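You operate a simulated robot arm through the tools that you are given. There is no shell and no other tool.

Carry out the task below with a simulated robot arm. There is one attempt and no reset: what you move stays moved.

Task
Dose the tube on the grey stand with 1 blue and 2 yellow strokes, then rack it.
Fine: park both spouts; the tube goes into the free hole. Set down upright: rinse tube.

Only the result counts: the job must be done as asked and must still hold three seconds after the hand-in. Knocking over, shifting, dropping, spilling or breaking anything else fails it.

Robot
A 6-joint arm with a two-finger parallel gripper, fixed in place. Base frame: the origin is at the foot of the arm, x ahead of it, y to its left, z up; the work surface is at about z = 0. Units: m, rad, N and s.
With the tool pointing down near the work surface it reaches from about 0.12 to 0.5 m from the base axis. Its first joint turns from -1.257 to 1.257 rad. Payload 0.65 kg.
The tool frame sits at the grasp point between the pads (the TCP): z along the fingers, y along the line on which they close. The tips reach 0.025 m beyond it. The gripper opens to 0.076 m. The fingers are 0.018 m wide and 0.01 m thick; the gripper's body (0.036 by 0.078 m) begins 0.045 m behind the TCP.
Orientation is that of the tool frame in the base frame, as [roll, pitch, yaw] about the fixed x, y, z axes, in that order (R = Rz(yaw) Ry(pitch) Rx(roll)). With the fingers straight down and closing along the base's y, the tool's x points along the base's -x, its y along +y and its z along -z.

Tools
- The arm moves only by the tool drive_tool. Its argument "targets" is text: rows parted by semicolons, each of 6 numbers parted by spaces: the shift along the tool's x, y, z in units of 400 mm (1.0 is 400 mm), then the turn, a rotation vector about the tool's x, y, z in units of 90 degrees (1.0 is 90 degrees). In form: tx ty tz ax ay az; .... A call has 1 to 20 rows; each row is the pose to reach, as a shift and turn from the pose commanded when the call began, along the tool's axes at that moment. "jaw" is the finger opening in m, from 0 to 0.076, set as the call begins (left out, the last holds). A call with a number of a shift or a turn outside -1 to 1 is refused whole. A row lasts 0.2 s, in which the tool goes at most 0.05 m and 0.15 rad; a call with a longer step from one row to the next is refused whole, and so is a gripper value outside its range. A pose out of reach is approached as far as the arm can. The call stops where the force on the tool passes 80 N (or 10 N more than at its start, if that is more) or the arm is blocked; 0.2 s more then pass. The fingers move at their own pace (about 0.108 m/s each) and stop on an object; they squeeze with about 25 N. The grip force told is the motor's: it shows also when the fingers shut on nothing. Time passes only in rows, and 0.2 s behind the last, so rows that repeat a pose let the fingers close. It gives the time, the measured TCP pose, the force on the tool (base axes), the opening and the grip force at its end, in the units of the frame above (readings bear some noise), with the torque about the TCP (base axes, N m) and any sound that the robot's microphone picked up.
- Cameras (640 x 400 px; columns grow to the right, rows downward): "scene" is fixed at [0.0801, 0.2937, 0.4208]; the picture's right is [-0.52, -0.85, 0.00], its down [-0.34, 0.21, -0.92] and it looks along [0.78, -0.48, -0.40] (base axes); focal length 214 px, centre (320, 200). "wrist" rides on the gripper at [0.058, 0.011, -0.081] in the tool frame; the picture's right is [-0.18, 0.98, 0.00], its down [-0.75, -0.14, -0.64] and it looks along [-0.63, -0.12, 0.77] (tool axes); focal length 243 px, centre (320, 200). There is no depth. A picture from a camera that has moved, and an enlarged one, comes with that camera's place and axes in the base frame and with its lens.
- capture(camera): a new picture of that camera. It takes no simulated time.
- close_up(camera, box): a new picture of the part [left, top, right, bottom] of that camera's present view, enlarged. It takes no simulated time.
- close_job(): hands the job in; it is judged then, once.

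Nothing tells you positions but the pictures and the camera data. Unless the task says otherwise, let go and move clear before handing in.

The tools are called after "Request:" as a command line: name --argument value ..., lists and objects as JSON in quotes. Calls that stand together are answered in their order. drive_tool: Moves the arm, as the interface text tells. Its arguments: {"type":"object","properties":{"targets":{"type":"string"},"jaw":{"type":"number"}},"required":["targets"]} The other tools are called the same way: capture (camera) takes a picture; close_up (camera, box) takes an enlarged picture of a part of a camera's view; close_job () hands the job in.

At the start:

```text
time: 0.0
ee_pos: [0.2617, 0.0323, 0.3833]
tcp_rot: [3.141, 0.002, -3.14]
wrist_force: [-0.3, -0.6, -0.8]
ft_torque: [-0.02, 0.02, 0.02]
width: 0.0758
grip_force: 0.1
```

scene: 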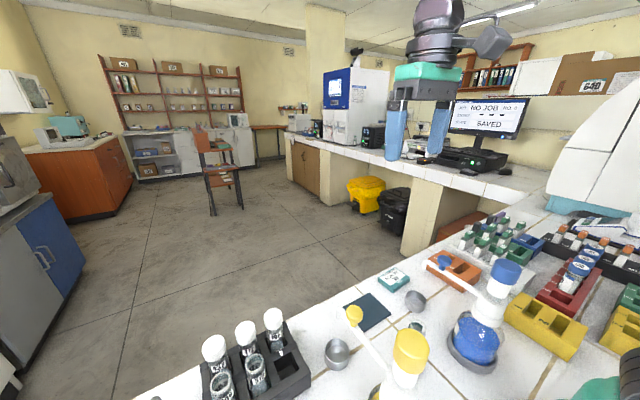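
wrist: 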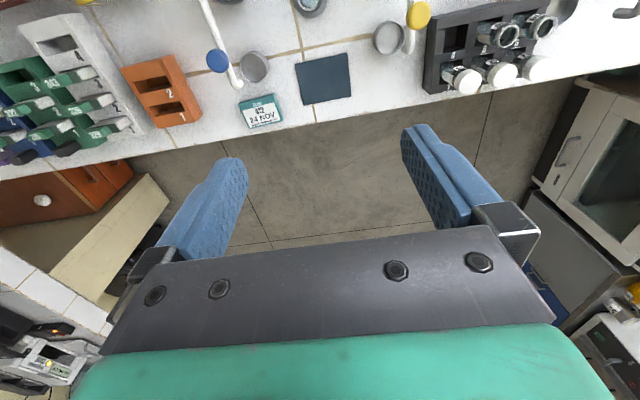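

I see a bench with a rack holding tubes, two dispensers (blue and yellow) with spouts, and several small items. I'll take enlarged pictures first to work out where everything is.

Request:
close_up --camera "scene" --box '[180, 280, 340, 400]'

Request:
close_up --camera "scene" --box '[320, 240, 540, 400]'

Request:
close_up --camera "scene" --box '[440, 190, 640, 400]'

Request:
close_up --camera "wrist" --box '[180, 0, 440, 160]'

Request:
close_up --camera "wrist" --box '[360, 0, 640, 120]'

```text
3.33 times, centred on (260, 340) of scene
camera zoom: at [0.0801, 0.2937, 0.4208], right [-0.52, -0.85, 0.0], down [-0.34, 0.21, -0.92], along [0.78, -0.48, -0.4], focal length 715 px, centre (520, -267)
```

zoom: 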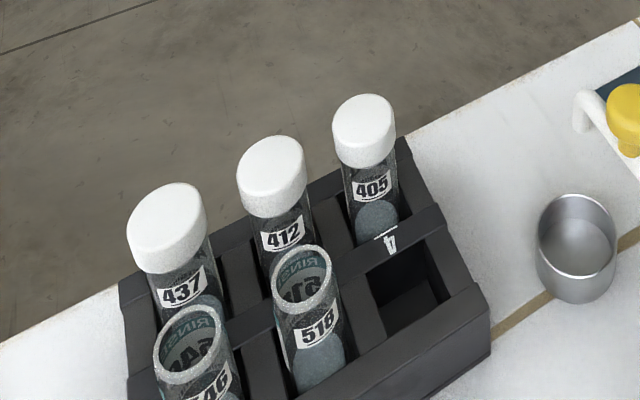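

```text
2.50 times, centred on (430, 320) of scene
camera zoom: at [0.0801, 0.2937, 0.4208], right [-0.52, -0.85, 0.0], down [-0.34, 0.21, -0.92], along [0.78, -0.48, -0.4], focal length 536 px, centre (45, -100)
```

zoom: 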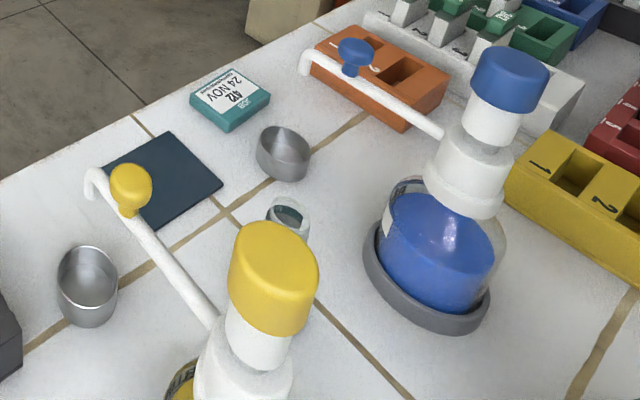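

```text
1.90 times, centred on (540, 295) of scene
camera zoom: at [0.0801, 0.2937, 0.4208], right [-0.52, -0.85, 0.0], down [-0.34, 0.21, -0.92], along [0.78, -0.48, -0.4], focal length 408 px, centre (-99, 19)
```

zoom: 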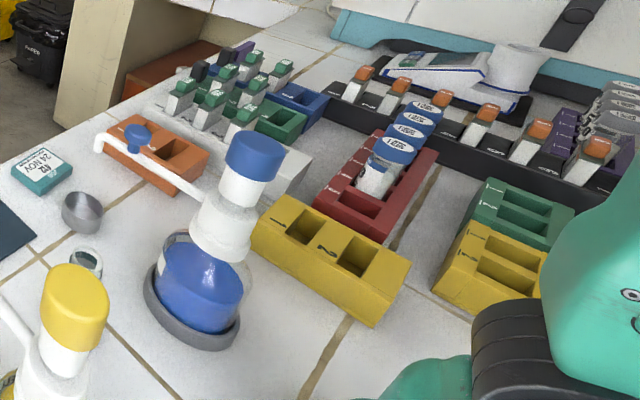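

```text
2.46 times, centred on (310, 80) of wrist
camera zoom: at [0.2018, 0.0426, 0.4623], right [0.18, 0.98, 0.0], down [0.75, -0.14, 0.64], along [0.63, -0.12, -0.77], focal length 597 px, centre (345, 495)
```

zoom: 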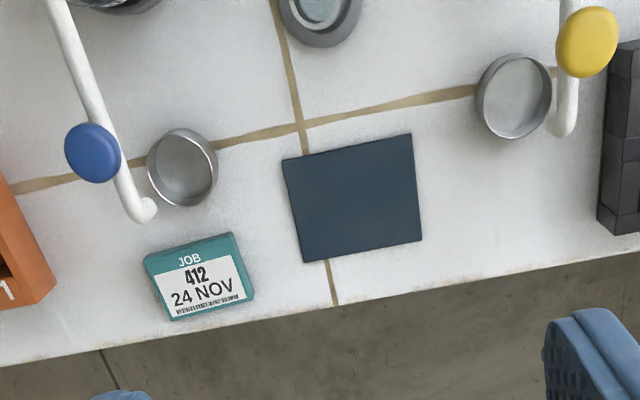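

```text
2.29 times, centred on (500, 60) of wrist
camera zoom: at [0.2018, 0.0426, 0.4623], right [0.18, 0.98, 0.0], down [0.75, -0.14, 0.64], along [0.63, -0.12, -0.77], focal length 555 px, centre (-91, 520)
```

zoom: 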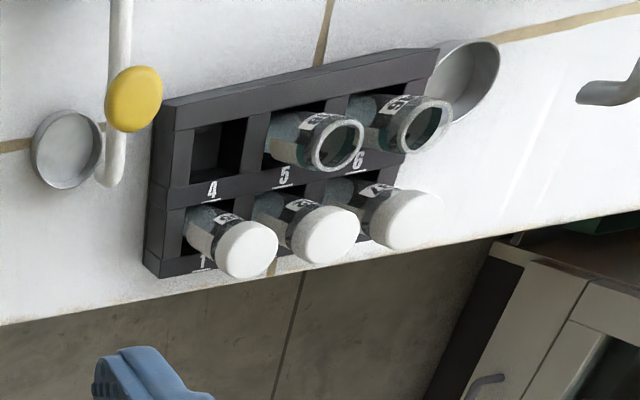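

The grey stand with the tube appears to sit between the blue and yellow dispensers, and hole 4 of the black rack looks free. I'll enlarge the monitor and the stand, and pull the arm back for a wider wrist view.

Request:
close_up --camera "scene" --box '[440, 90, 540, 150]'

Request:
close_up --camera "scene" --box '[400, 300, 460, 360]'

Request:
drive_tool --targets "0.1 0 -0.03 0 0 0; 0.2 0 -0.06 0 0 0; 0.275 0 -0.0925 0 0 0; 0.275 0 -0.0925 0 0 0"

Request:
capture --camera "wrist"

Request:
capture --camera "scene"

```text
6.40 times, centred on (490, 120) of scene
camera zoom: at [0.0801, 0.2937, 0.4208], right [-0.52, -0.85, 0.0], down [-0.34, 0.21, -0.92], along [0.78, -0.48, -0.4], focal length 1373 px, centre (-768, 712)
```

zoom: 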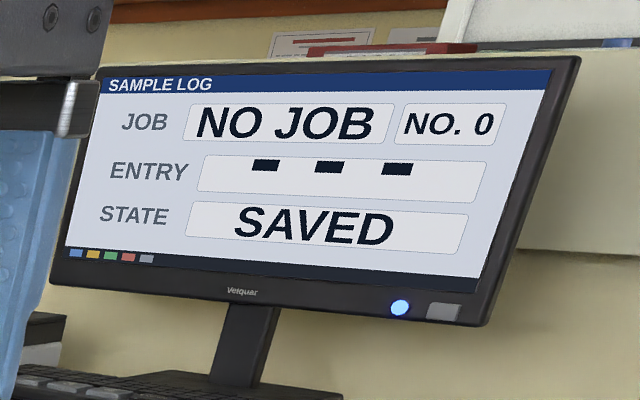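

```text
6.67 times, centred on (430, 330) of scene
camera zoom: at [0.0801, 0.2937, 0.4208], right [-0.52, -0.85, 0.0], down [-0.34, 0.21, -0.92], along [0.78, -0.48, -0.4], focal length 1430 px, centre (-413, -667)
```

zoom: 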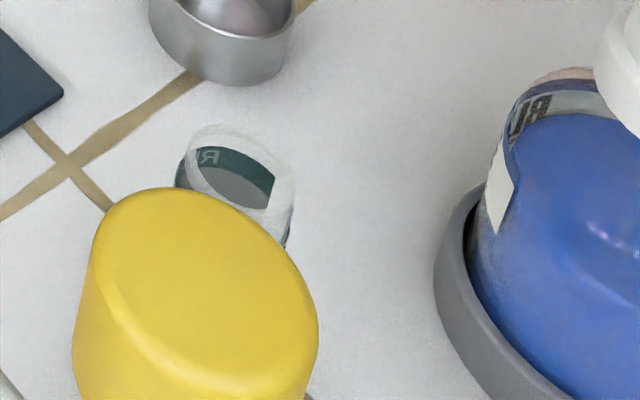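

```text
time: 1.0
ee_pos: [0.1513, 0.0355, 0.4104]
tcp_rot: [3.14, -0.001, 3.14]
wrist_force: [0.5, 0.1, -0.8]
ft_torque: [0.02, 0.01, 0.04]
width: 0.076
grip_force: 0.1
out of reach, approached as far as the arm can: row 3, 4
```

```text
taken
camera wrist: at [0.0927, 0.0448, 0.4905], right [0.18, 0.98, 0.0], down [0.75, -0.14, 0.64], along [0.63, -0.12, -0.77], focal length 243 px, centre (320, 200)
```

wrist: 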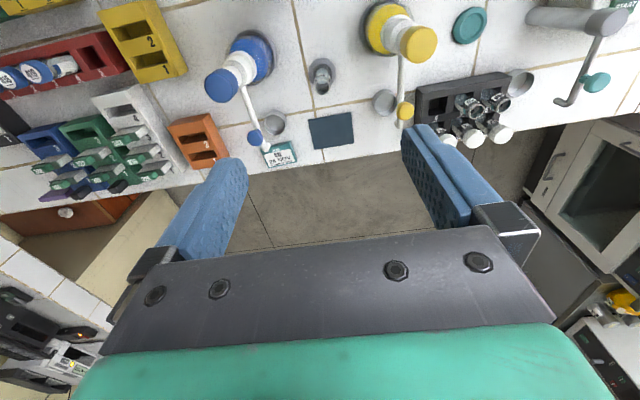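

```text
taken
```

scene: 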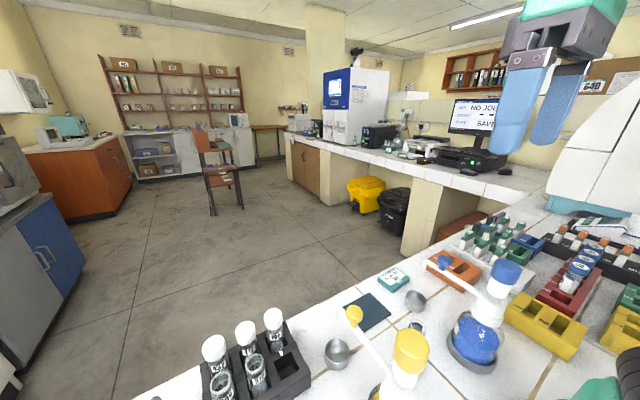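

The wider view shows the blue and yellow dispensers, a tube on a small stand between them, and a third teal spout off to the left. I'll enlarge these areas.

Request:
close_up --camera "wrist" --box '[180, 0, 340, 180]'

Request:
close_up --camera "wrist" --box '[290, 0, 450, 160]'

Request:
close_up --camera "wrist" --box '[400, 0, 640, 160]'

Request:
close_up --camera "wrist" --box '[0, 0, 240, 220]'

```text
2.22 times, centred on (260, 90) of wrist
camera zoom: at [0.0927, 0.0448, 0.4905], right [0.18, 0.98, 0.0], down [0.75, -0.14, 0.64], along [0.63, -0.12, -0.77], focal length 539 px, centre (453, 444)
```

zoom: 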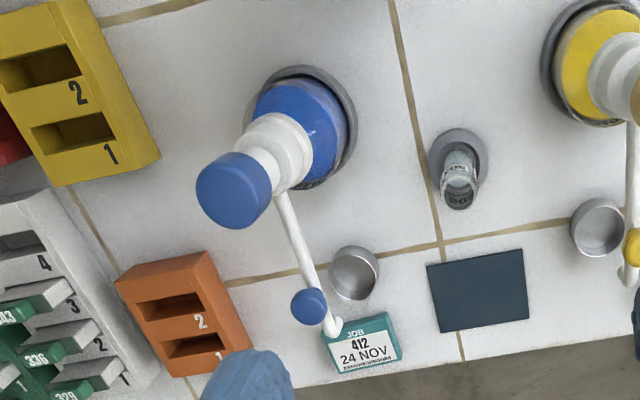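

```text
2.50 times, centred on (370, 80) of wrist
camera zoom: at [0.0927, 0.0448, 0.4905], right [0.18, 0.98, 0.0], down [0.75, -0.14, 0.64], along [0.63, -0.12, -0.77], focal length 606 px, centre (195, 500)
```

zoom: 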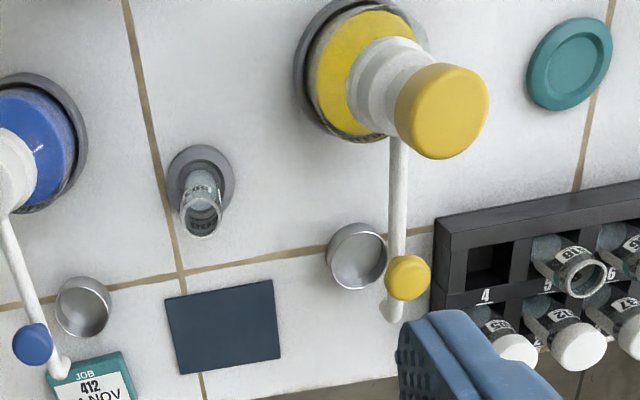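

```text
2.50 times, centred on (520, 80) of wrist
camera zoom: at [0.0927, 0.0448, 0.4905], right [0.18, 0.98, 0.0], down [0.75, -0.14, 0.64], along [0.63, -0.12, -0.77], focal length 606 px, centre (-180, 500)
```

zoom: 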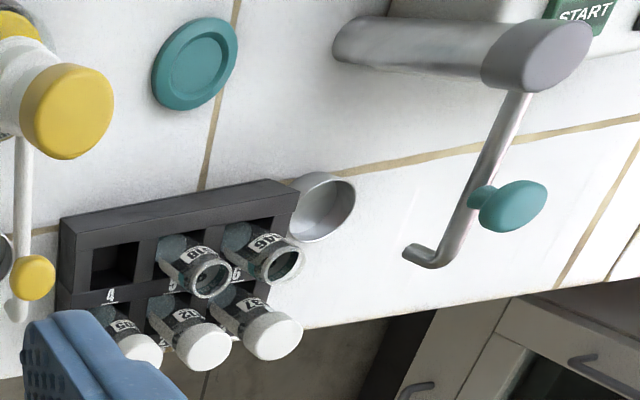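

```text
1.82 times, centred on (120, 110) of wrist
camera zoom: at [0.0927, 0.0448, 0.4905], right [0.18, 0.98, 0.0], down [0.75, -0.14, 0.64], along [0.63, -0.12, -0.77], focal length 441 px, centre (684, 364)
```

zoom: 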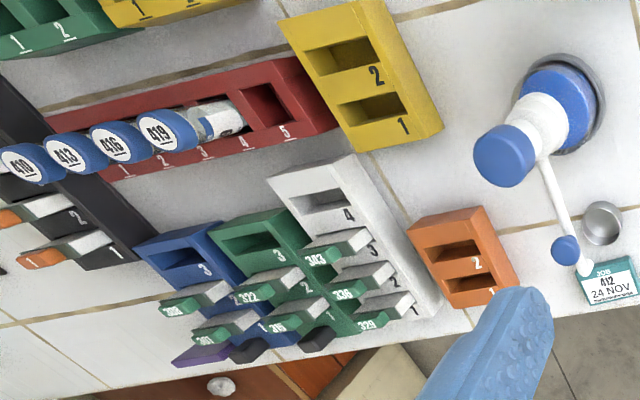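

Both spouts seem to be parked over their metal drip cups, and the open tube on the small grey stand is near (0.20, 0.03). I'll turn the wrist to look sideways at the blue dispenser so I can measure heights.

Request:
drive_tool --targets "-0.0155 0.02 0.0273 0 0 0.0909; -0.031 0.04 0.0545 0 0 0.1818; -0.0464 0.06 0.0818 0 0 0.2727; -0.0618 0.08 0.1091 0 0 0.3636; -0.0773 0.1 0.1364 0 0 0.4545; -0.0927 0.12 0.1636 0 0 0.5455; -0.1082 0.14 0.1909 0 0 0.6364; -0.1236 0.16 0.2182 0 0 0.7273; -0.1391 0.18 0.2455 0 0 0.8182; -0.1545 0.2 0.2727 0 0 0.9091; -0.17 0.22 0.3 0 0 1.0; -0.17 0.22 0.3 0 0 1.0"

Request:
capture --camera "wrist"

Request:
capture --camera "scene"

```text
time: 3.6
ee_pos: [0.22, 0.1229, 0.2902]
tcp_rot: [-3.142, 0.0, 1.566]
wrist_force: [-0.4, -0.3, 0.5]
ft_torque: [-0.03, -0.05, 0.01]
width: 0.076
grip_force: 0.1
```

```text
taken
camera wrist: at [0.2309, 0.1791, 0.3704], right [0.98, -0.19, 0.0], down [-0.14, -0.75, 0.64], along [-0.12, -0.63, -0.77], focal length 243 px, centre (320, 200)
```

wrist: 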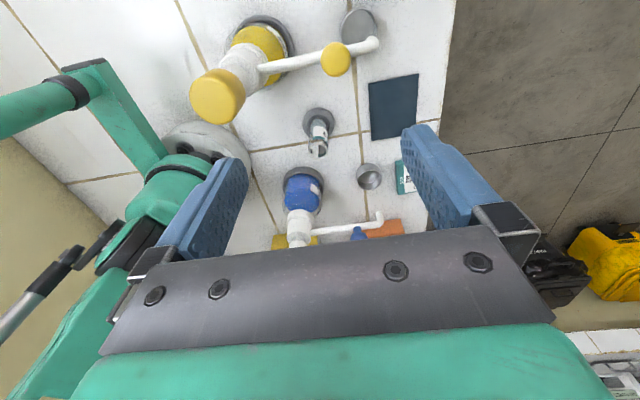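

```text
taken
```

scene: 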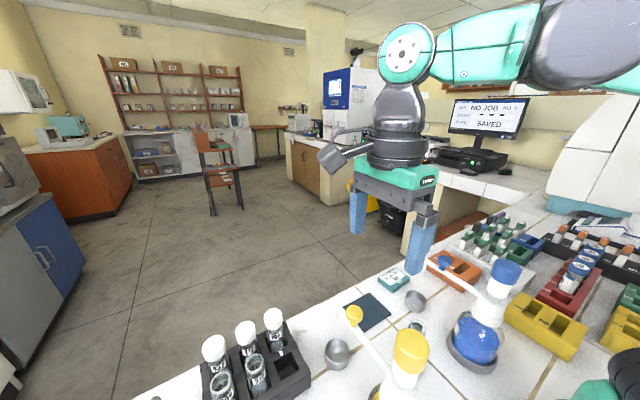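

The wrist camera now shows both dispensers and the stand from the side. I'll enlarge to measure.

Request:
close_up --camera "wrist" --box '[180, 0, 400, 130]'

Request:
close_up --camera "wrist" --box '[240, 90, 440, 250]'

```text
2.91 times, centred on (290, 65) of wrist
camera zoom: at [0.2309, 0.1791, 0.3704], right [0.98, -0.19, 0.0], down [-0.14, -0.75, 0.64], along [-0.12, -0.63, -0.77], focal length 706 px, centre (407, 593)
```

zoom: 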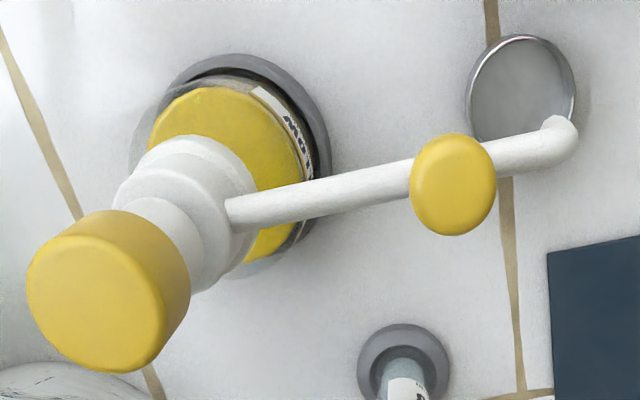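

```text
2.50 times, centred on (340, 170) of wrist
camera zoom: at [0.2309, 0.1791, 0.3704], right [0.98, -0.19, 0.0], down [-0.14, -0.75, 0.64], along [-0.12, -0.63, -0.77], focal length 606 px, centre (270, 275)
```

zoom: 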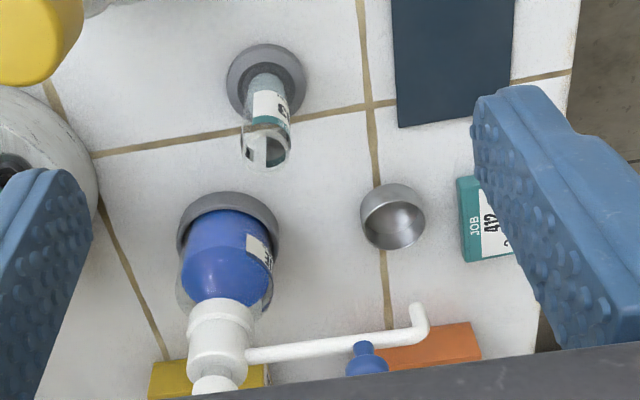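

Measured positions: blue axis about (0.149, -0.077), yellow axis about (0.149, 0.139), tube about (0.199, 0.031) with its rim near z 0.083, cap tops about z 0.198. I'll close the fingers and move above the far side of the blue knob, ready to swing that spout toward the tube.

Request:
drive_tool --targets "-0.0868 0.0061 0.0143 0 0 0; -0.1736 0.0121 0.0286 0 0 0; -0.2604 0.0182 0.0429 0 0 0; -0.3471 0.0243 0.0571 0 0 0; -0.4339 0.0304 0.0714 0 0 0; -0.5207 0.0364 0.0857 0 0 0; -0.6075 0.0425 0.1 0 0 0; -0.6075 0.0425 0.1 0 0 0" --jaw 0

Request:
capture --camera "scene"

Request:
capture --camera "wrist"

```text
time: 5.4
ee_pos: [0.237, -0.1218, 0.2484]
tcp_rot: [3.14, 0.0, 1.57]
wrist_force: [0.0, -0.1, 0.7]
ft_torque: [0.01, 0.01, 0.03]
width: 0.0
grip_force: 23.7
```

```text
taken
```

scene: 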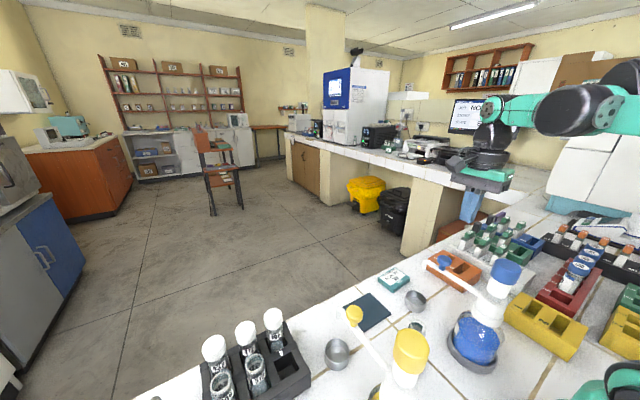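

```text
taken
camera wrist: at [0.2476, -0.0654, 0.3294], right [0.98, -0.18, 0.0], down [-0.14, -0.75, 0.64], along [-0.12, -0.63, -0.77], focal length 243 px, centre (320, 200)
```

wrist: 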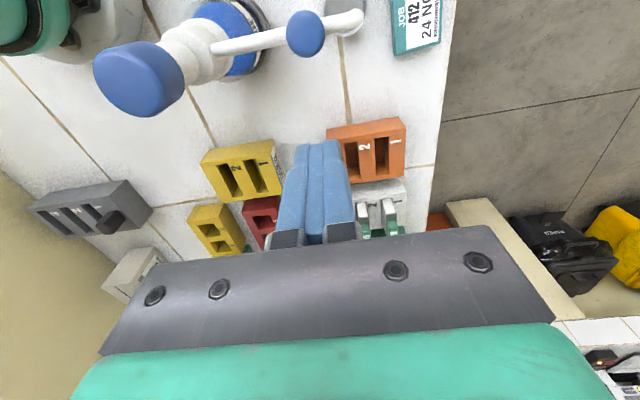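

I have a good view of the blue dispenser from above. I'll enlarge it to measure the cap, knob and spout more exactly.

Request:
close_up --camera "wrist" --box '[80, 0, 400, 200]'

Request:
close_up --camera "scene" --box '[410, 170, 570, 290]'

```text
2.00 times, centred on (240, 100) of wrist
camera zoom: at [0.2476, -0.0654, 0.3294], right [0.98, -0.18, 0.0], down [-0.14, -0.75, 0.64], along [-0.12, -0.63, -0.77], focal length 485 px, centre (480, 400)
```

zoom: 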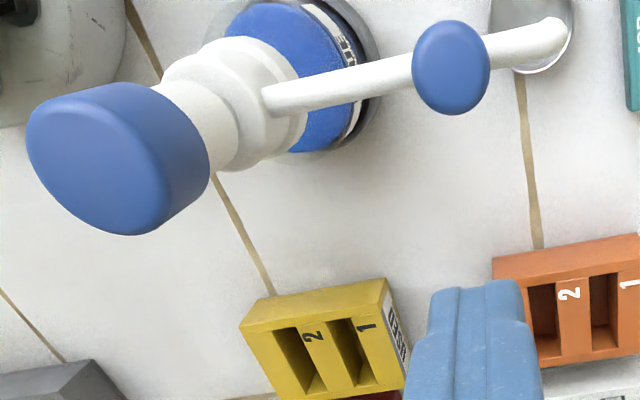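

```text
3.33 times, centred on (490, 230) of scene
camera zoom: at [0.0801, 0.2936, 0.4208], right [-0.52, -0.85, 0.0], down [-0.34, 0.21, -0.92], along [0.78, -0.48, -0.4], focal length 715 px, centre (-247, 100)
```

zoom: 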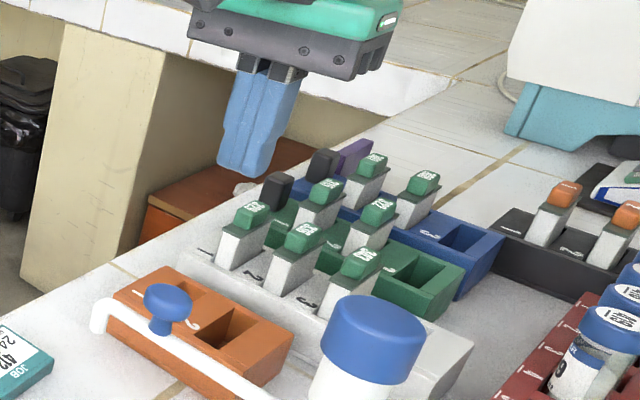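

The blue knob's head is near (0.236, -0.080, 0.152). I'll lower the closed fingers beside it on the -y side.

Request:
drive_tool --targets "0 0 0.065 0 0 0; 0 0 0.13 0 0 0; 0 0 0.195 0 0 0; 0 0 0.2575 0 0 0; 0 0 0.2575 0 0 0"

Request:
close_up --camera "scene" --box '[400, 190, 560, 310]'

Request:
capture --camera "wrist"

```text
time: 6.6
ee_pos: [0.2375, -0.1214, 0.1473]
tcp_rot: [-3.14, -0.001, 1.572]
wrist_force: [0.4, 0.1, -0.3]
ft_torque: [-0.01, 0.0, 0.0]
width: 0.0
grip_force: 23.1
```

```text
3.33 times, centred on (480, 250) of scene
camera zoom: at [0.0801, 0.2937, 0.4208], right [-0.52, -0.85, 0.0], down [-0.34, 0.21, -0.92], along [0.78, -0.48, -0.4], focal length 715 px, centre (-213, 33)
```

zoom: 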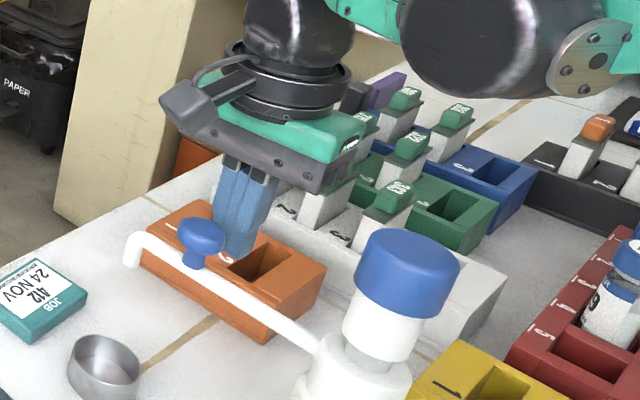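

```text
taken
camera wrist: at [0.2475, -0.0648, 0.2272], right [0.98, -0.18, 0.0], down [-0.14, -0.75, 0.64], along [-0.12, -0.63, -0.77], focal length 243 px, centre (320, 200)
```

wrist: 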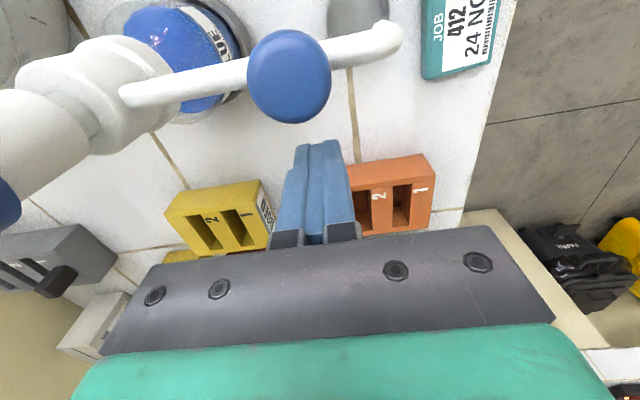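

The fingers are beside the blue knob at the right height. I'll push the knob gently about 15° along its arc first and check how the spout responds.

Request:
drive_tool --targets "0.029 -0.0015 0 0 0 0; 0.0548 -0.003 0 0 0 0; 0.074 0.0008 0 0 0 -0.0556; 0.0933 0.0028 0 0 0 -0.1111; 0.1128 0.003 0 0 0 -0.1667"

Request:
close_up --camera "scene" --box '[400, 190, 560, 310]'

Request:
capture --camera "wrist"

```text
time: 7.8
ee_pos: [0.2374, -0.0769, 0.1465]
tcp_rot: [-3.141, 0.0, 1.834]
wrist_force: [-0.4, 0.2, -0.1]
ft_torque: [0.01, -0.02, -0.02]
width: 0.0
grip_force: 23.2
```

```text
3.33 times, centred on (480, 250) of scene
camera zoom: at [0.0801, 0.2936, 0.4208], right [-0.52, -0.85, 0.0], down [-0.34, 0.21, -0.92], along [0.78, -0.48, -0.4], focal length 715 px, centre (-213, 33)
```

zoom: 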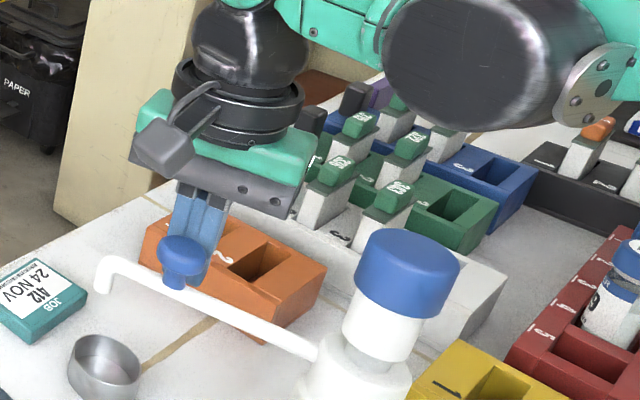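

```text
taken
camera wrist: at [0.2329, -0.0184, 0.227], right [1.0, 0.08, 0.0], down [0.06, -0.76, 0.64], along [0.05, -0.64, -0.77], focal length 243 px, centre (320, 200)
```

wrist: 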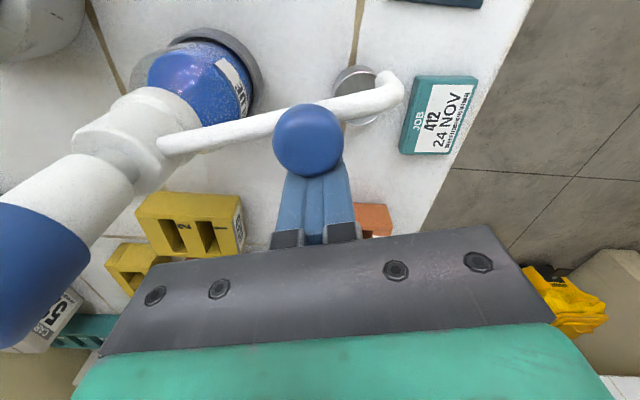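

The spout swings freely to about 15° with no extra load. I'll continue along the arc to about 60° and then check where the tip is relative to the tube.

Request:
drive_tool --targets "0.0193 0.0038 0 0 0 -0.0556; 0.0385 0.0058 0 0 0 -0.1111; 0.058 0.006 0 0 0 -0.1667; 0.0775 0.0045 0 0 0 -0.2222; 0.0968 0.0015 0 0 0 -0.2778; 0.1158 -0.0033 0 0 0 -0.3333; 0.134 -0.0098 0 0 0 -0.3889; 0.152 -0.0175 0 0 0 -0.4444; 0.169 -0.027 0 0 0 -0.5"

Request:
capture --camera "scene"

Request:
capture --camera "wrist"

Request:
close_up --camera "scene" --box '[380, 270, 520, 370]'

```text
time: 9.8
ee_pos: [0.2087, -0.0125, 0.1478]
tcp_rot: [-3.141, -0.002, 2.62]
wrist_force: [0.6, 0.5, -0.2]
ft_torque: [0.0, -0.01, 0.02]
width: 0.0003
grip_force: 23.6
```

```text
taken
```

scene: 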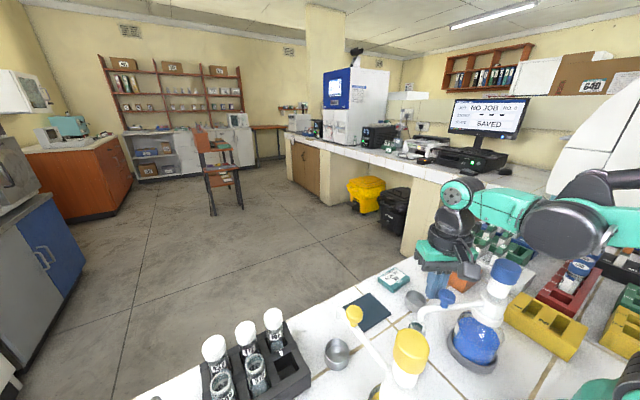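

```text
taken
camera wrist: at [0.1645, 0.0243, 0.2269], right [0.65, 0.76, 0.0], down [0.58, -0.5, 0.64], along [0.49, -0.42, -0.77], focal length 243 px, centre (320, 200)
```

wrist: 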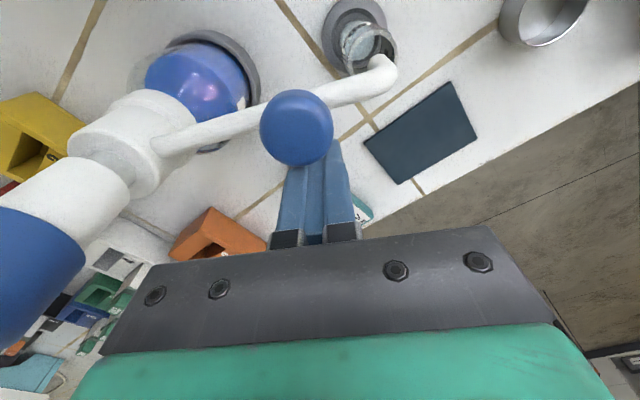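

```text
4.00 times, centred on (450, 320) of scene
camera zoom: at [0.0801, 0.2937, 0.4208], right [-0.52, -0.85, 0.0], down [-0.34, 0.21, -0.92], along [0.78, -0.48, -0.4], focal length 858 px, centre (-200, -280)
```

zoom: 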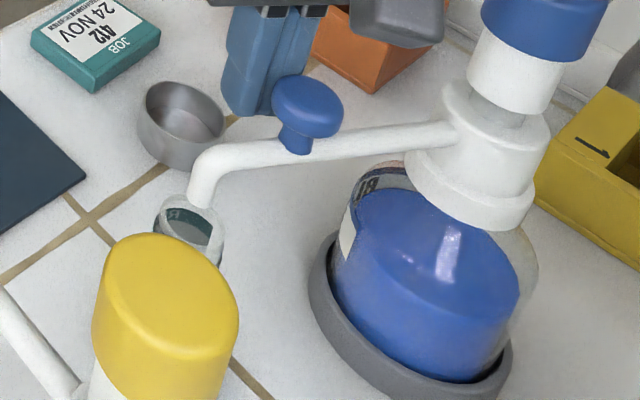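

The blue spout has settled at about 65°, with its tip very near the tube mouth. I'll back the fingers off the knob, rise, and take a steeper view to confirm the tip is over the opening.

Request:
drive_tool --targets "-0.03 0 0 0 0 0; -0.05 0 0 0 0 0; -0.05 0 -0.075 0 0 0; -0.05 0 -0.15 0 0 0; -0.05 0 -0.225 0 0 0; -0.05 0 -0.3 0 0 0; -0.0273 0.0169 -0.3 0 0 -0.0833; -0.0046 0.0337 -0.3 0 0 -0.1667; 0.0182 0.0506 -0.3 0 0 -0.25; 0.0409 0.0674 -0.3 0 0 -0.3333; 0.0409 0.0674 -0.3 0 0 -0.3333"

Request:
capture --camera "wrist"

Request:
close_up --camera "scene" --box '[380, 270, 520, 370]'

```text
time: 12.2
ee_pos: [0.208, 0.0185, 0.2673]
tcp_rot: [-3.141, -0.001, -3.141]
wrist_force: [-0.2, -0.6, 0.6]
ft_torque: [-0.01, 0.02, 0.02]
width: 0.0004
grip_force: 23.7
```

```text
taken
camera wrist: at [0.1499, 0.0291, 0.3478], right [0.18, 0.98, 0.0], down [0.75, -0.14, 0.64], along [0.63, -0.12, -0.77], focal length 243 px, centre (320, 200)
```

wrist: 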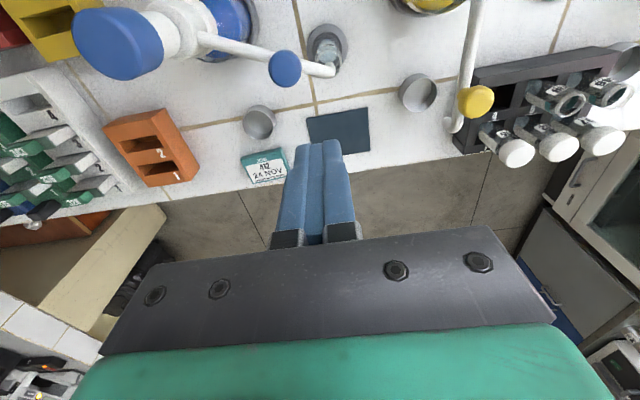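

```text
4.00 times, centred on (450, 320) of scene
camera zoom: at [0.0801, 0.2937, 0.4208], right [-0.52, -0.85, 0.0], down [-0.34, 0.21, -0.92], along [0.78, -0.48, -0.4], focal length 858 px, centre (-200, -280)
```

zoom: 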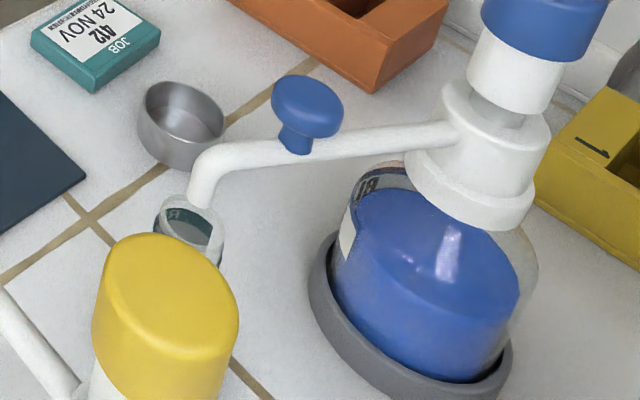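

Request:
close_up --camera "wrist" --box '[280, 10, 380, 90]'

Request:
close_up --camera "wrist" --box '[400, 30, 640, 170]'

Request:
close_up --camera "scene" --box '[410, 300, 450, 340]'

```text
5.00 times, centred on (330, 50) of wrist
camera zoom: at [0.1499, 0.0291, 0.3478], right [0.18, 0.98, 0.0], down [0.75, -0.14, 0.64], along [0.63, -0.12, -0.77], focal length 1213 px, centre (270, 950)
```

zoom: 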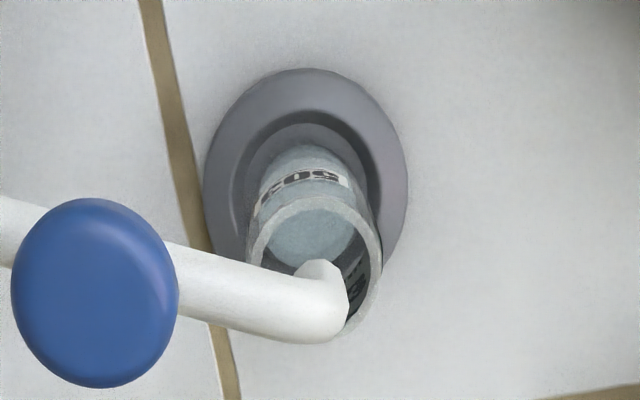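

```text
2.67 times, centred on (520, 100) of wrist
camera zoom: at [0.1499, 0.0291, 0.3478], right [0.18, 0.98, 0.0], down [0.75, -0.14, 0.64], along [0.63, -0.12, -0.77], focal length 647 px, centre (-213, 467)
```

zoom: 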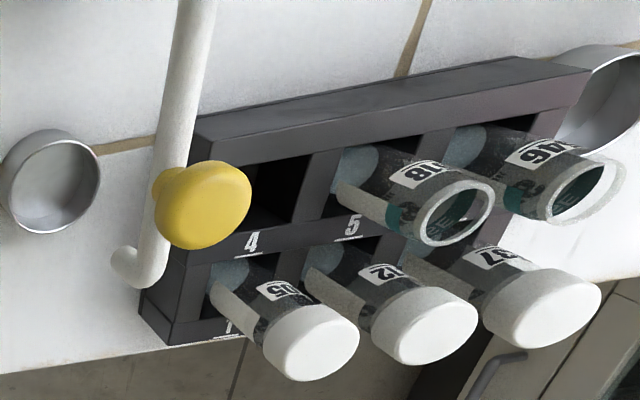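

```text
10.00 times, centred on (430, 320) of scene
camera zoom: at [0.0801, 0.2937, 0.4208], right [-0.52, -0.85, 0.0], down [-0.34, 0.21, -0.92], along [0.78, -0.48, -0.4], focal length 2145 px, centre (-780, -1000)
```

zoom: 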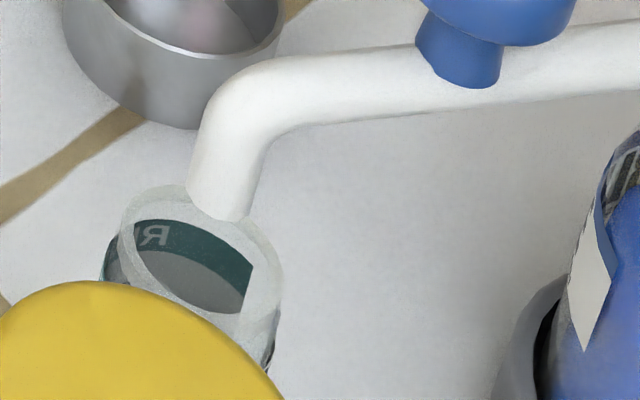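

The blue nozzle is centred over the tube within a couple of millimetres. Next I'll turn the camera away from the arm's base and move the closed fingers directly above the blue cap.

Request:
drive_tool --targets "0.0134 -0.0222 0.0045 0 0 0.0909; 0.0268 -0.0443 0.0091 0 0 0.1818; 0.0402 -0.0665 0.0136 0 0 0.2727; 0.0536 -0.0887 0.0182 0 0 0.3636; 0.067 -0.1108 0.0227 0 0 0.4545; 0.0805 -0.133 0.0273 0 0 0.5455; 0.0939 -0.1551 0.0318 0 0 0.6364; 0.1073 -0.1773 0.0364 0 0 0.7273; 0.1207 -0.1995 0.0409 0 0 0.8182; 0.1341 -0.2216 0.0455 0 0 0.9091; 0.1475 -0.2438 0.05 0 0 1.0; 0.1475 -0.2438 0.05 0 0 1.0"

Request:
capture --camera "wrist"

Request:
close_up --camera "scene" --box '[400, 180, 600, 320]'

```text
time: 14.8
ee_pos: [0.1502, -0.0804, 0.2471]
tcp_rot: [-3.141, 0.0, 1.567]
wrist_force: [0.2, 0.6, 0.2]
ft_torque: [0.01, 0.02, -0.03]
width: 0.0
grip_force: 23.7
```

```text
taken
camera wrist: at [0.1608, -0.023, 0.3275], right [0.98, -0.19, 0.0], down [-0.14, -0.75, 0.64], along [-0.12, -0.63, -0.77], focal length 243 px, centre (320, 200)
```

wrist: 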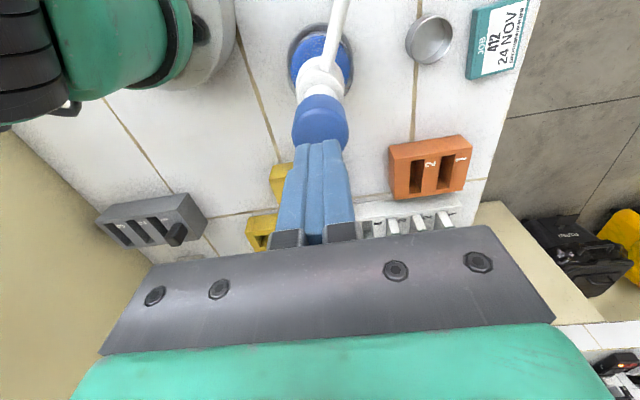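

```text
2.86 times, centred on (500, 250) of scene
camera zoom: at [0.0801, 0.2937, 0.4208], right [-0.52, -0.85, 0.0], down [-0.34, 0.21, -0.92], along [0.78, -0.48, -0.4], focal length 613 px, centre (-194, 57)
```

zoom: 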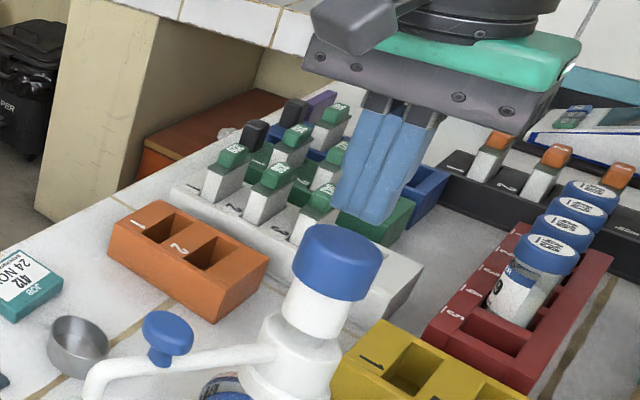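

The fingertips are above the blue cap. I'll enlarge the wrist view to check centring before pressing.

Request:
close_up --camera "wrist" --box '[270, 20, 370, 180]'

```text
2.50 times, centred on (320, 100) of wrist
camera zoom: at [0.1608, -0.023, 0.3275], right [0.98, -0.19, 0.0], down [-0.14, -0.75, 0.64], along [-0.12, -0.63, -0.77], focal length 606 px, centre (320, 450)
```

zoom: 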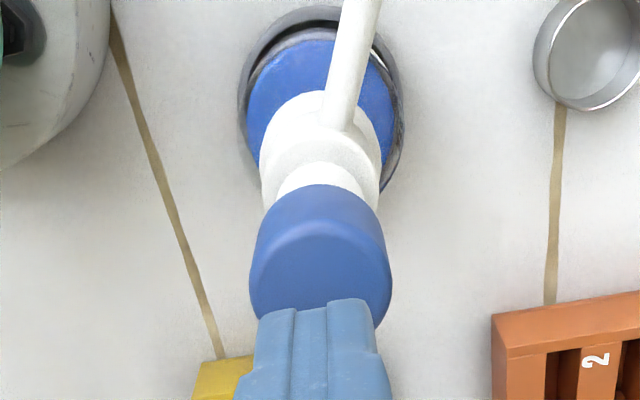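

The cap is centred under the fingertips at about (0.150, -0.080). I'll come down slowly until I feel contact.

Request:
drive_tool --targets "0 0 0.02 0 0 0; 0 0 0.04 0 0 0; 0 0 0.05 0 0 0; 0 0 0.055 0 0 0; 0 0 0.06 0 0 0"

Request:
close_up --camera "scene" --box '[400, 220, 560, 340]'

```text
time: 16.0
ee_pos: [0.1497, -0.0799, 0.2248]
tcp_rot: [3.141, 0.001, 1.57]
wrist_force: [2.5, -1.6, 2.7]
ft_torque: [0.01, -0.05, -0.05]
width: 0.0
grip_force: 23.6
```

```text
3.33 times, centred on (480, 280) of scene
camera zoom: at [0.0801, 0.2936, 0.4208], right [-0.52, -0.85, 0.0], down [-0.34, 0.21, -0.92], along [0.78, -0.48, -0.4], focal length 715 px, centre (-213, -67)
```

zoom: 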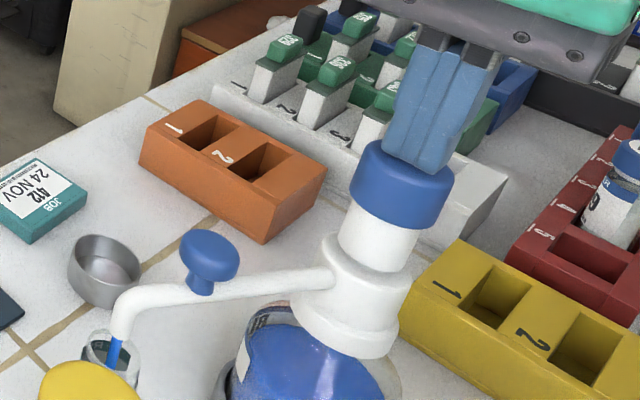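

Blue liquid is already running from the nozzle into the tube, so the stroke has started with little resistance. I'll keep pressing steadily to complete this single stroke.

Request:
drive_tool --targets "0 0 0.005 0 0 0; 0 0 0.01 0 0 0; 0 0 0.015 0 0 0"

Request:
close_up --camera "scene" --box '[400, 220, 560, 340]'

```text
time: 16.8
ee_pos: [0.1499, -0.0787, 0.2178]
tcp_rot: [3.141, 0.0, 1.571]
wrist_force: [-2.5, -1.8, 5.6]
ft_torque: [-0.03, 0.05, 0.01]
width: 0.0001
grip_force: 23.8
```

```text
3.33 times, centred on (480, 280) of scene
camera zoom: at [0.0801, 0.2937, 0.4208], right [-0.52, -0.85, 0.0], down [-0.34, 0.21, -0.92], along [0.78, -0.48, -0.4], focal length 715 px, centre (-213, -67)
```

zoom: 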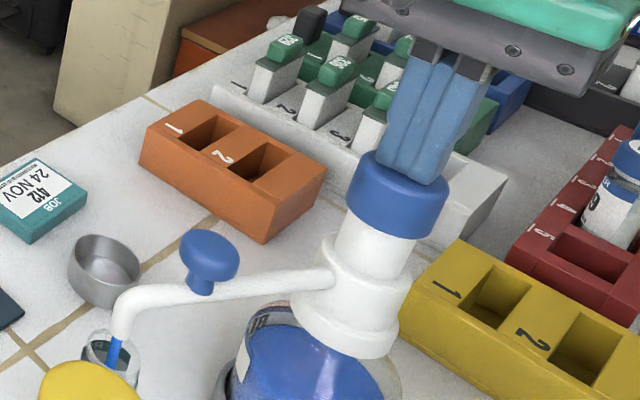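

Force rises gently (5.6 N) and liquid is still flowing. I'll continue down in small steps toward the end stop.

Request:
drive_tool --targets "0 0 0.005 0 0 0; 0 0 0.01 0 0 0; 0 0 0.015 0 0 0"

Request:
close_up --camera "scene" --box '[400, 220, 560, 340]'

```text
time: 17.6
ee_pos: [0.1501, -0.0791, 0.2123]
tcp_rot: [3.141, 0.002, 1.57]
wrist_force: [-4.2, 4.9, 45.7]
ft_torque: [0.07, 0.07, 0.0]
width: 0.0
grip_force: 23.6
heard: click
```

```text
3.33 times, centred on (480, 280) of scene
camera zoom: at [0.0801, 0.2937, 0.4208], right [-0.52, -0.85, 0.0], down [-0.34, 0.21, -0.92], along [0.78, -0.48, -0.4], focal length 715 px, centre (-213, -67)
```

zoom: 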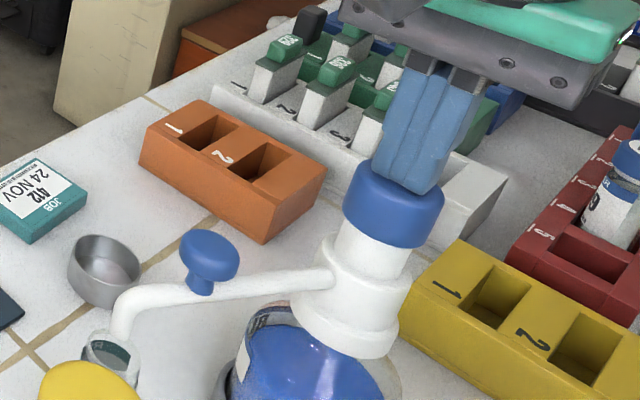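

A click at the bottom (45.7 N) and the stream stopped, so the one blue stroke is complete. I'll lift straight off the cap and check that it springs back.

Request:
drive_tool --targets "0 0 -0.01 0 0 0; 0 0 -0.03 0 0 0; 0 0 -0.06 0 0 0; 0 0 -0.1 0 0 0; 0 0 -0.14 0 0 0; 0 0 -0.14 0 0 0"

Request:
close_up --camera "scene" --box '[400, 220, 560, 340]'

Request:
capture --camera "scene"

```text
time: 19.0
ee_pos: [0.1501, -0.0806, 0.2683]
tcp_rot: [-3.141, -0.002, 1.569]
wrist_force: [-0.2, 0.2, -0.5]
ft_torque: [-0.02, 0.02, -0.02]
width: 0.0
grip_force: 23.5
```

```text
3.33 times, centred on (480, 280) of scene
camera zoom: at [0.0801, 0.2937, 0.4208], right [-0.52, -0.85, 0.0], down [-0.34, 0.21, -0.92], along [0.78, -0.48, -0.4], focal length 715 px, centre (-213, -67)
```

zoom: 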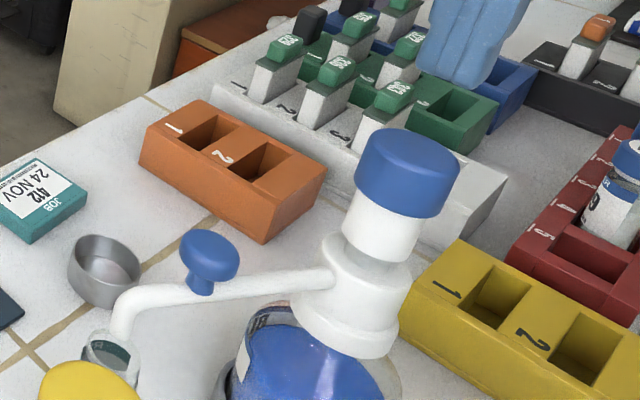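

```text
taken
```

scene: 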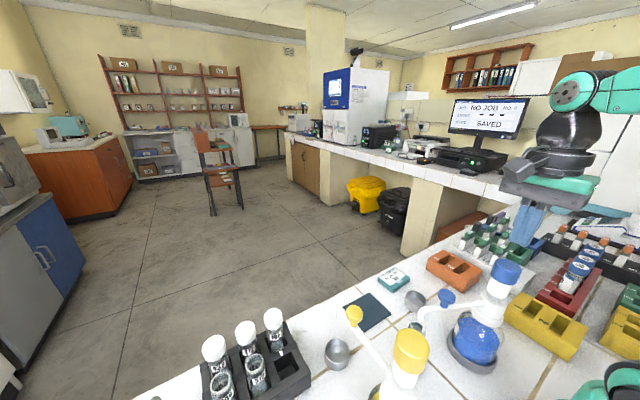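

The blue cap has sprung back and nothing else has moved. Now I'll go round to the far (+y) side of the blue knob to push the spout back to its parked spot.

Request:
drive_tool --targets "0.08 0.0025 0 0 0 0; 0.16 0.005 0 0 0 0; 0.239 0.0075 0 0 0 0; 0.239 0.0075 0.065 0 0 0; 0.239 0.0075 0.13 0 0 0; 0.239 0.0075 0.195 0 0 0; 0.239 0.0075 0.26 0 0 0; 0.239 0.0075 0.3025 0 0 0; 0.239 0.0075 0.3025 0 0 0"

Request:
capture --camera "wrist"

Request:
close_up --camera "scene" --box '[380, 250, 560, 370]'

```text
time: 21.0
ee_pos: [0.1522, 0.0153, 0.1476]
tcp_rot: [3.141, 0.001, 1.568]
wrist_force: [0.2, -0.3, 0.0]
ft_torque: [-0.02, -0.01, 0.0]
width: 0.0
grip_force: 23.2
```

```text
taken
camera wrist: at [0.164, 0.0724, 0.2265], right [0.98, -0.18, 0.0], down [-0.14, -0.75, 0.64], along [-0.12, -0.63, -0.77], focal length 243 px, centre (320, 200)
```

wrist: 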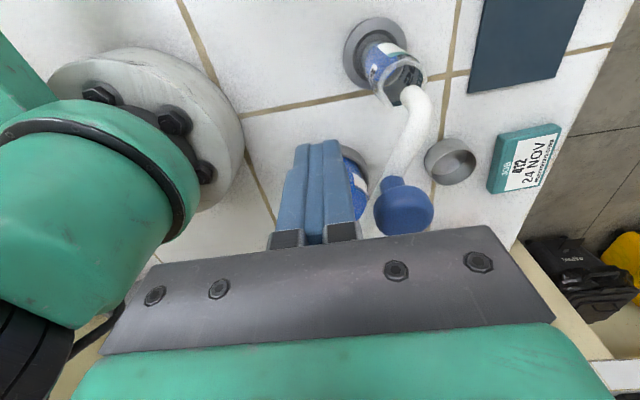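

```text
3.33 times, centred on (470, 310) of scene
camera zoom: at [0.0801, 0.2937, 0.4208], right [-0.52, -0.85, 0.0], down [-0.34, 0.21, -0.92], along [0.78, -0.48, -0.4], focal length 715 px, centre (-180, -167)
```

zoom: 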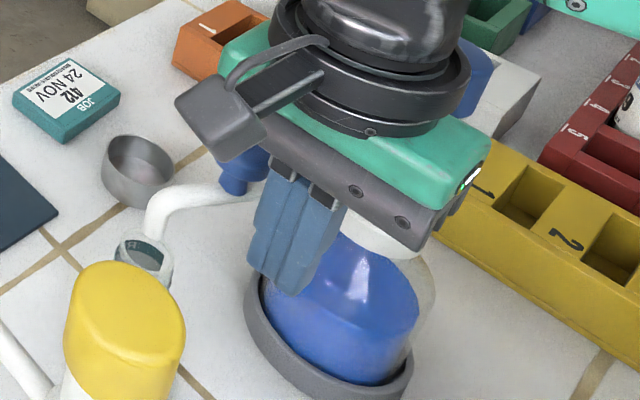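

The fingers are on the far side of the blue knob with clearance. I'll push the spout back along its arc to about 10° and check.

Request:
drive_tool --targets "-0.0143 0.031 0 0 0 0; -0.0188 0.05 0 0 0 0; -0.0248 0.0688 0 0 0 0; -0.0325 0.0868 0 0 0 0; -0.0418 0.104 0 0 0 0; -0.0523 0.1205 0 0 0 0; -0.0645 0.136 0 0 0 0; -0.0778 0.1503 0 0 0 0; -0.0923 0.1633 0 0 0 0; -0.108 0.1753 0 0 0 0; -0.1245 0.1855 0 0 0 0; -0.142 0.1945 0 0 0 0"

Request:
capture --camera "wrist"

Request:
close_up --camera "scene" --box '[380, 230, 560, 350]'

```text
time: 23.6
ee_pos: [0.2315, -0.0424, 0.1463]
tcp_rot: [-3.141, 0.0, 1.571]
wrist_force: [-0.2, 0.6, -0.7]
ft_torque: [-0.02, 0.03, 0.02]
width: 0.0001
grip_force: 23.6
```

```text
taken
camera wrist: at [0.2418, 0.0152, 0.2264], right [0.98, -0.18, 0.0], down [-0.14, -0.75, 0.64], along [-0.12, -0.63, -0.77], focal length 243 px, centre (320, 200)
```

wrist: 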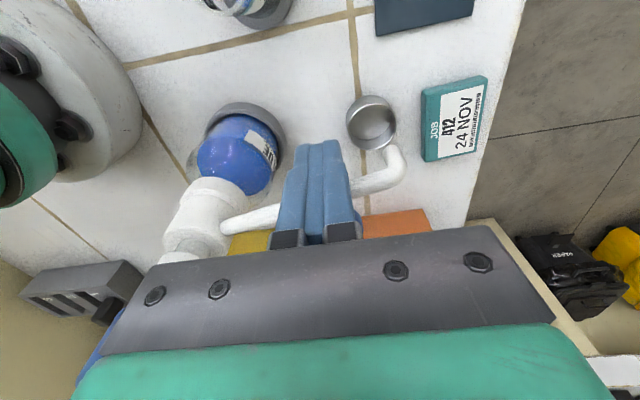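

```text
3.33 times, centred on (470, 290) of scene
camera zoom: at [0.0801, 0.2937, 0.4208], right [-0.52, -0.85, 0.0], down [-0.34, 0.21, -0.92], along [0.78, -0.48, -0.4], focal length 715 px, centre (-180, -100)
```

zoom: 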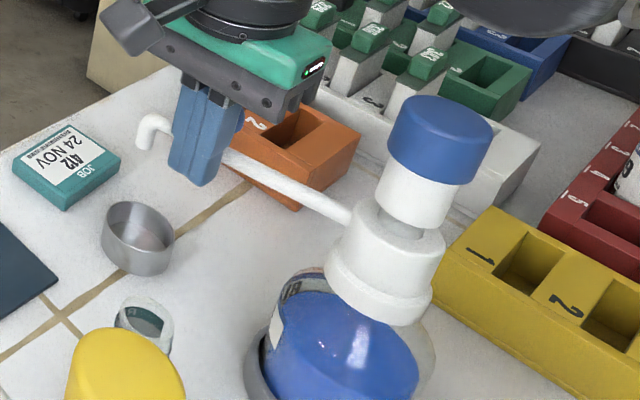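

The spout followed to about 10°. I'll push the last stretch so the tip returns over its cup.

Request:
drive_tool --targets "-0.012 0.004 0 0 0 0; -0.022 0.0075 0 0 0 0; -0.032 0.0105 0 0 0 0; -0.0395 0.013 0 0 0 0; -0.045 0.013 0 0 0 0"

Request:
capture --camera "wrist"

Request:
close_up --camera "scene" --box '[380, 230, 560, 350]'

```text
time: 24.8
ee_pos: [0.2364, -0.0584, 0.1461]
tcp_rot: [3.139, -0.001, 1.571]
wrist_force: [0.6, 7.2, -2.6]
ft_torque: [0.04, -0.01, -0.03]
width: 0.0001
grip_force: 23.5
```

```text
taken
camera wrist: at [0.2469, -0.0022, 0.2262], right [0.98, -0.18, 0.0], down [-0.14, -0.75, 0.64], along [-0.12, -0.63, -0.77], focal length 243 px, centre (320, 200)
```

wrist: 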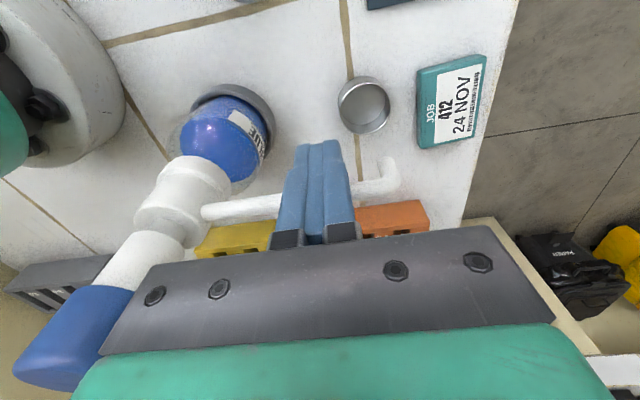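

```text
3.33 times, centred on (470, 290) of scene
camera zoom: at [0.0801, 0.2937, 0.4208], right [-0.52, -0.85, 0.0], down [-0.34, 0.21, -0.92], along [0.78, -0.48, -0.4], focal length 715 px, centre (-180, -100)
```

zoom: 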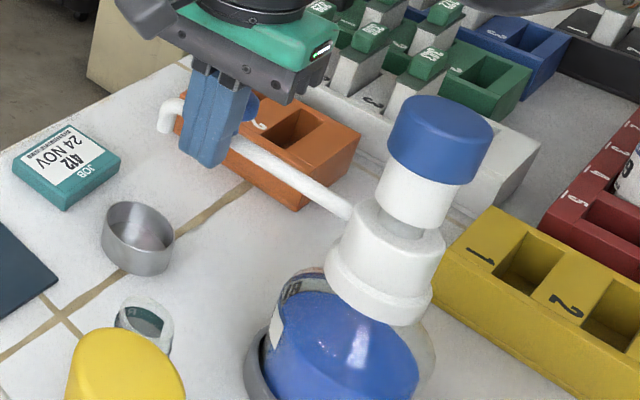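

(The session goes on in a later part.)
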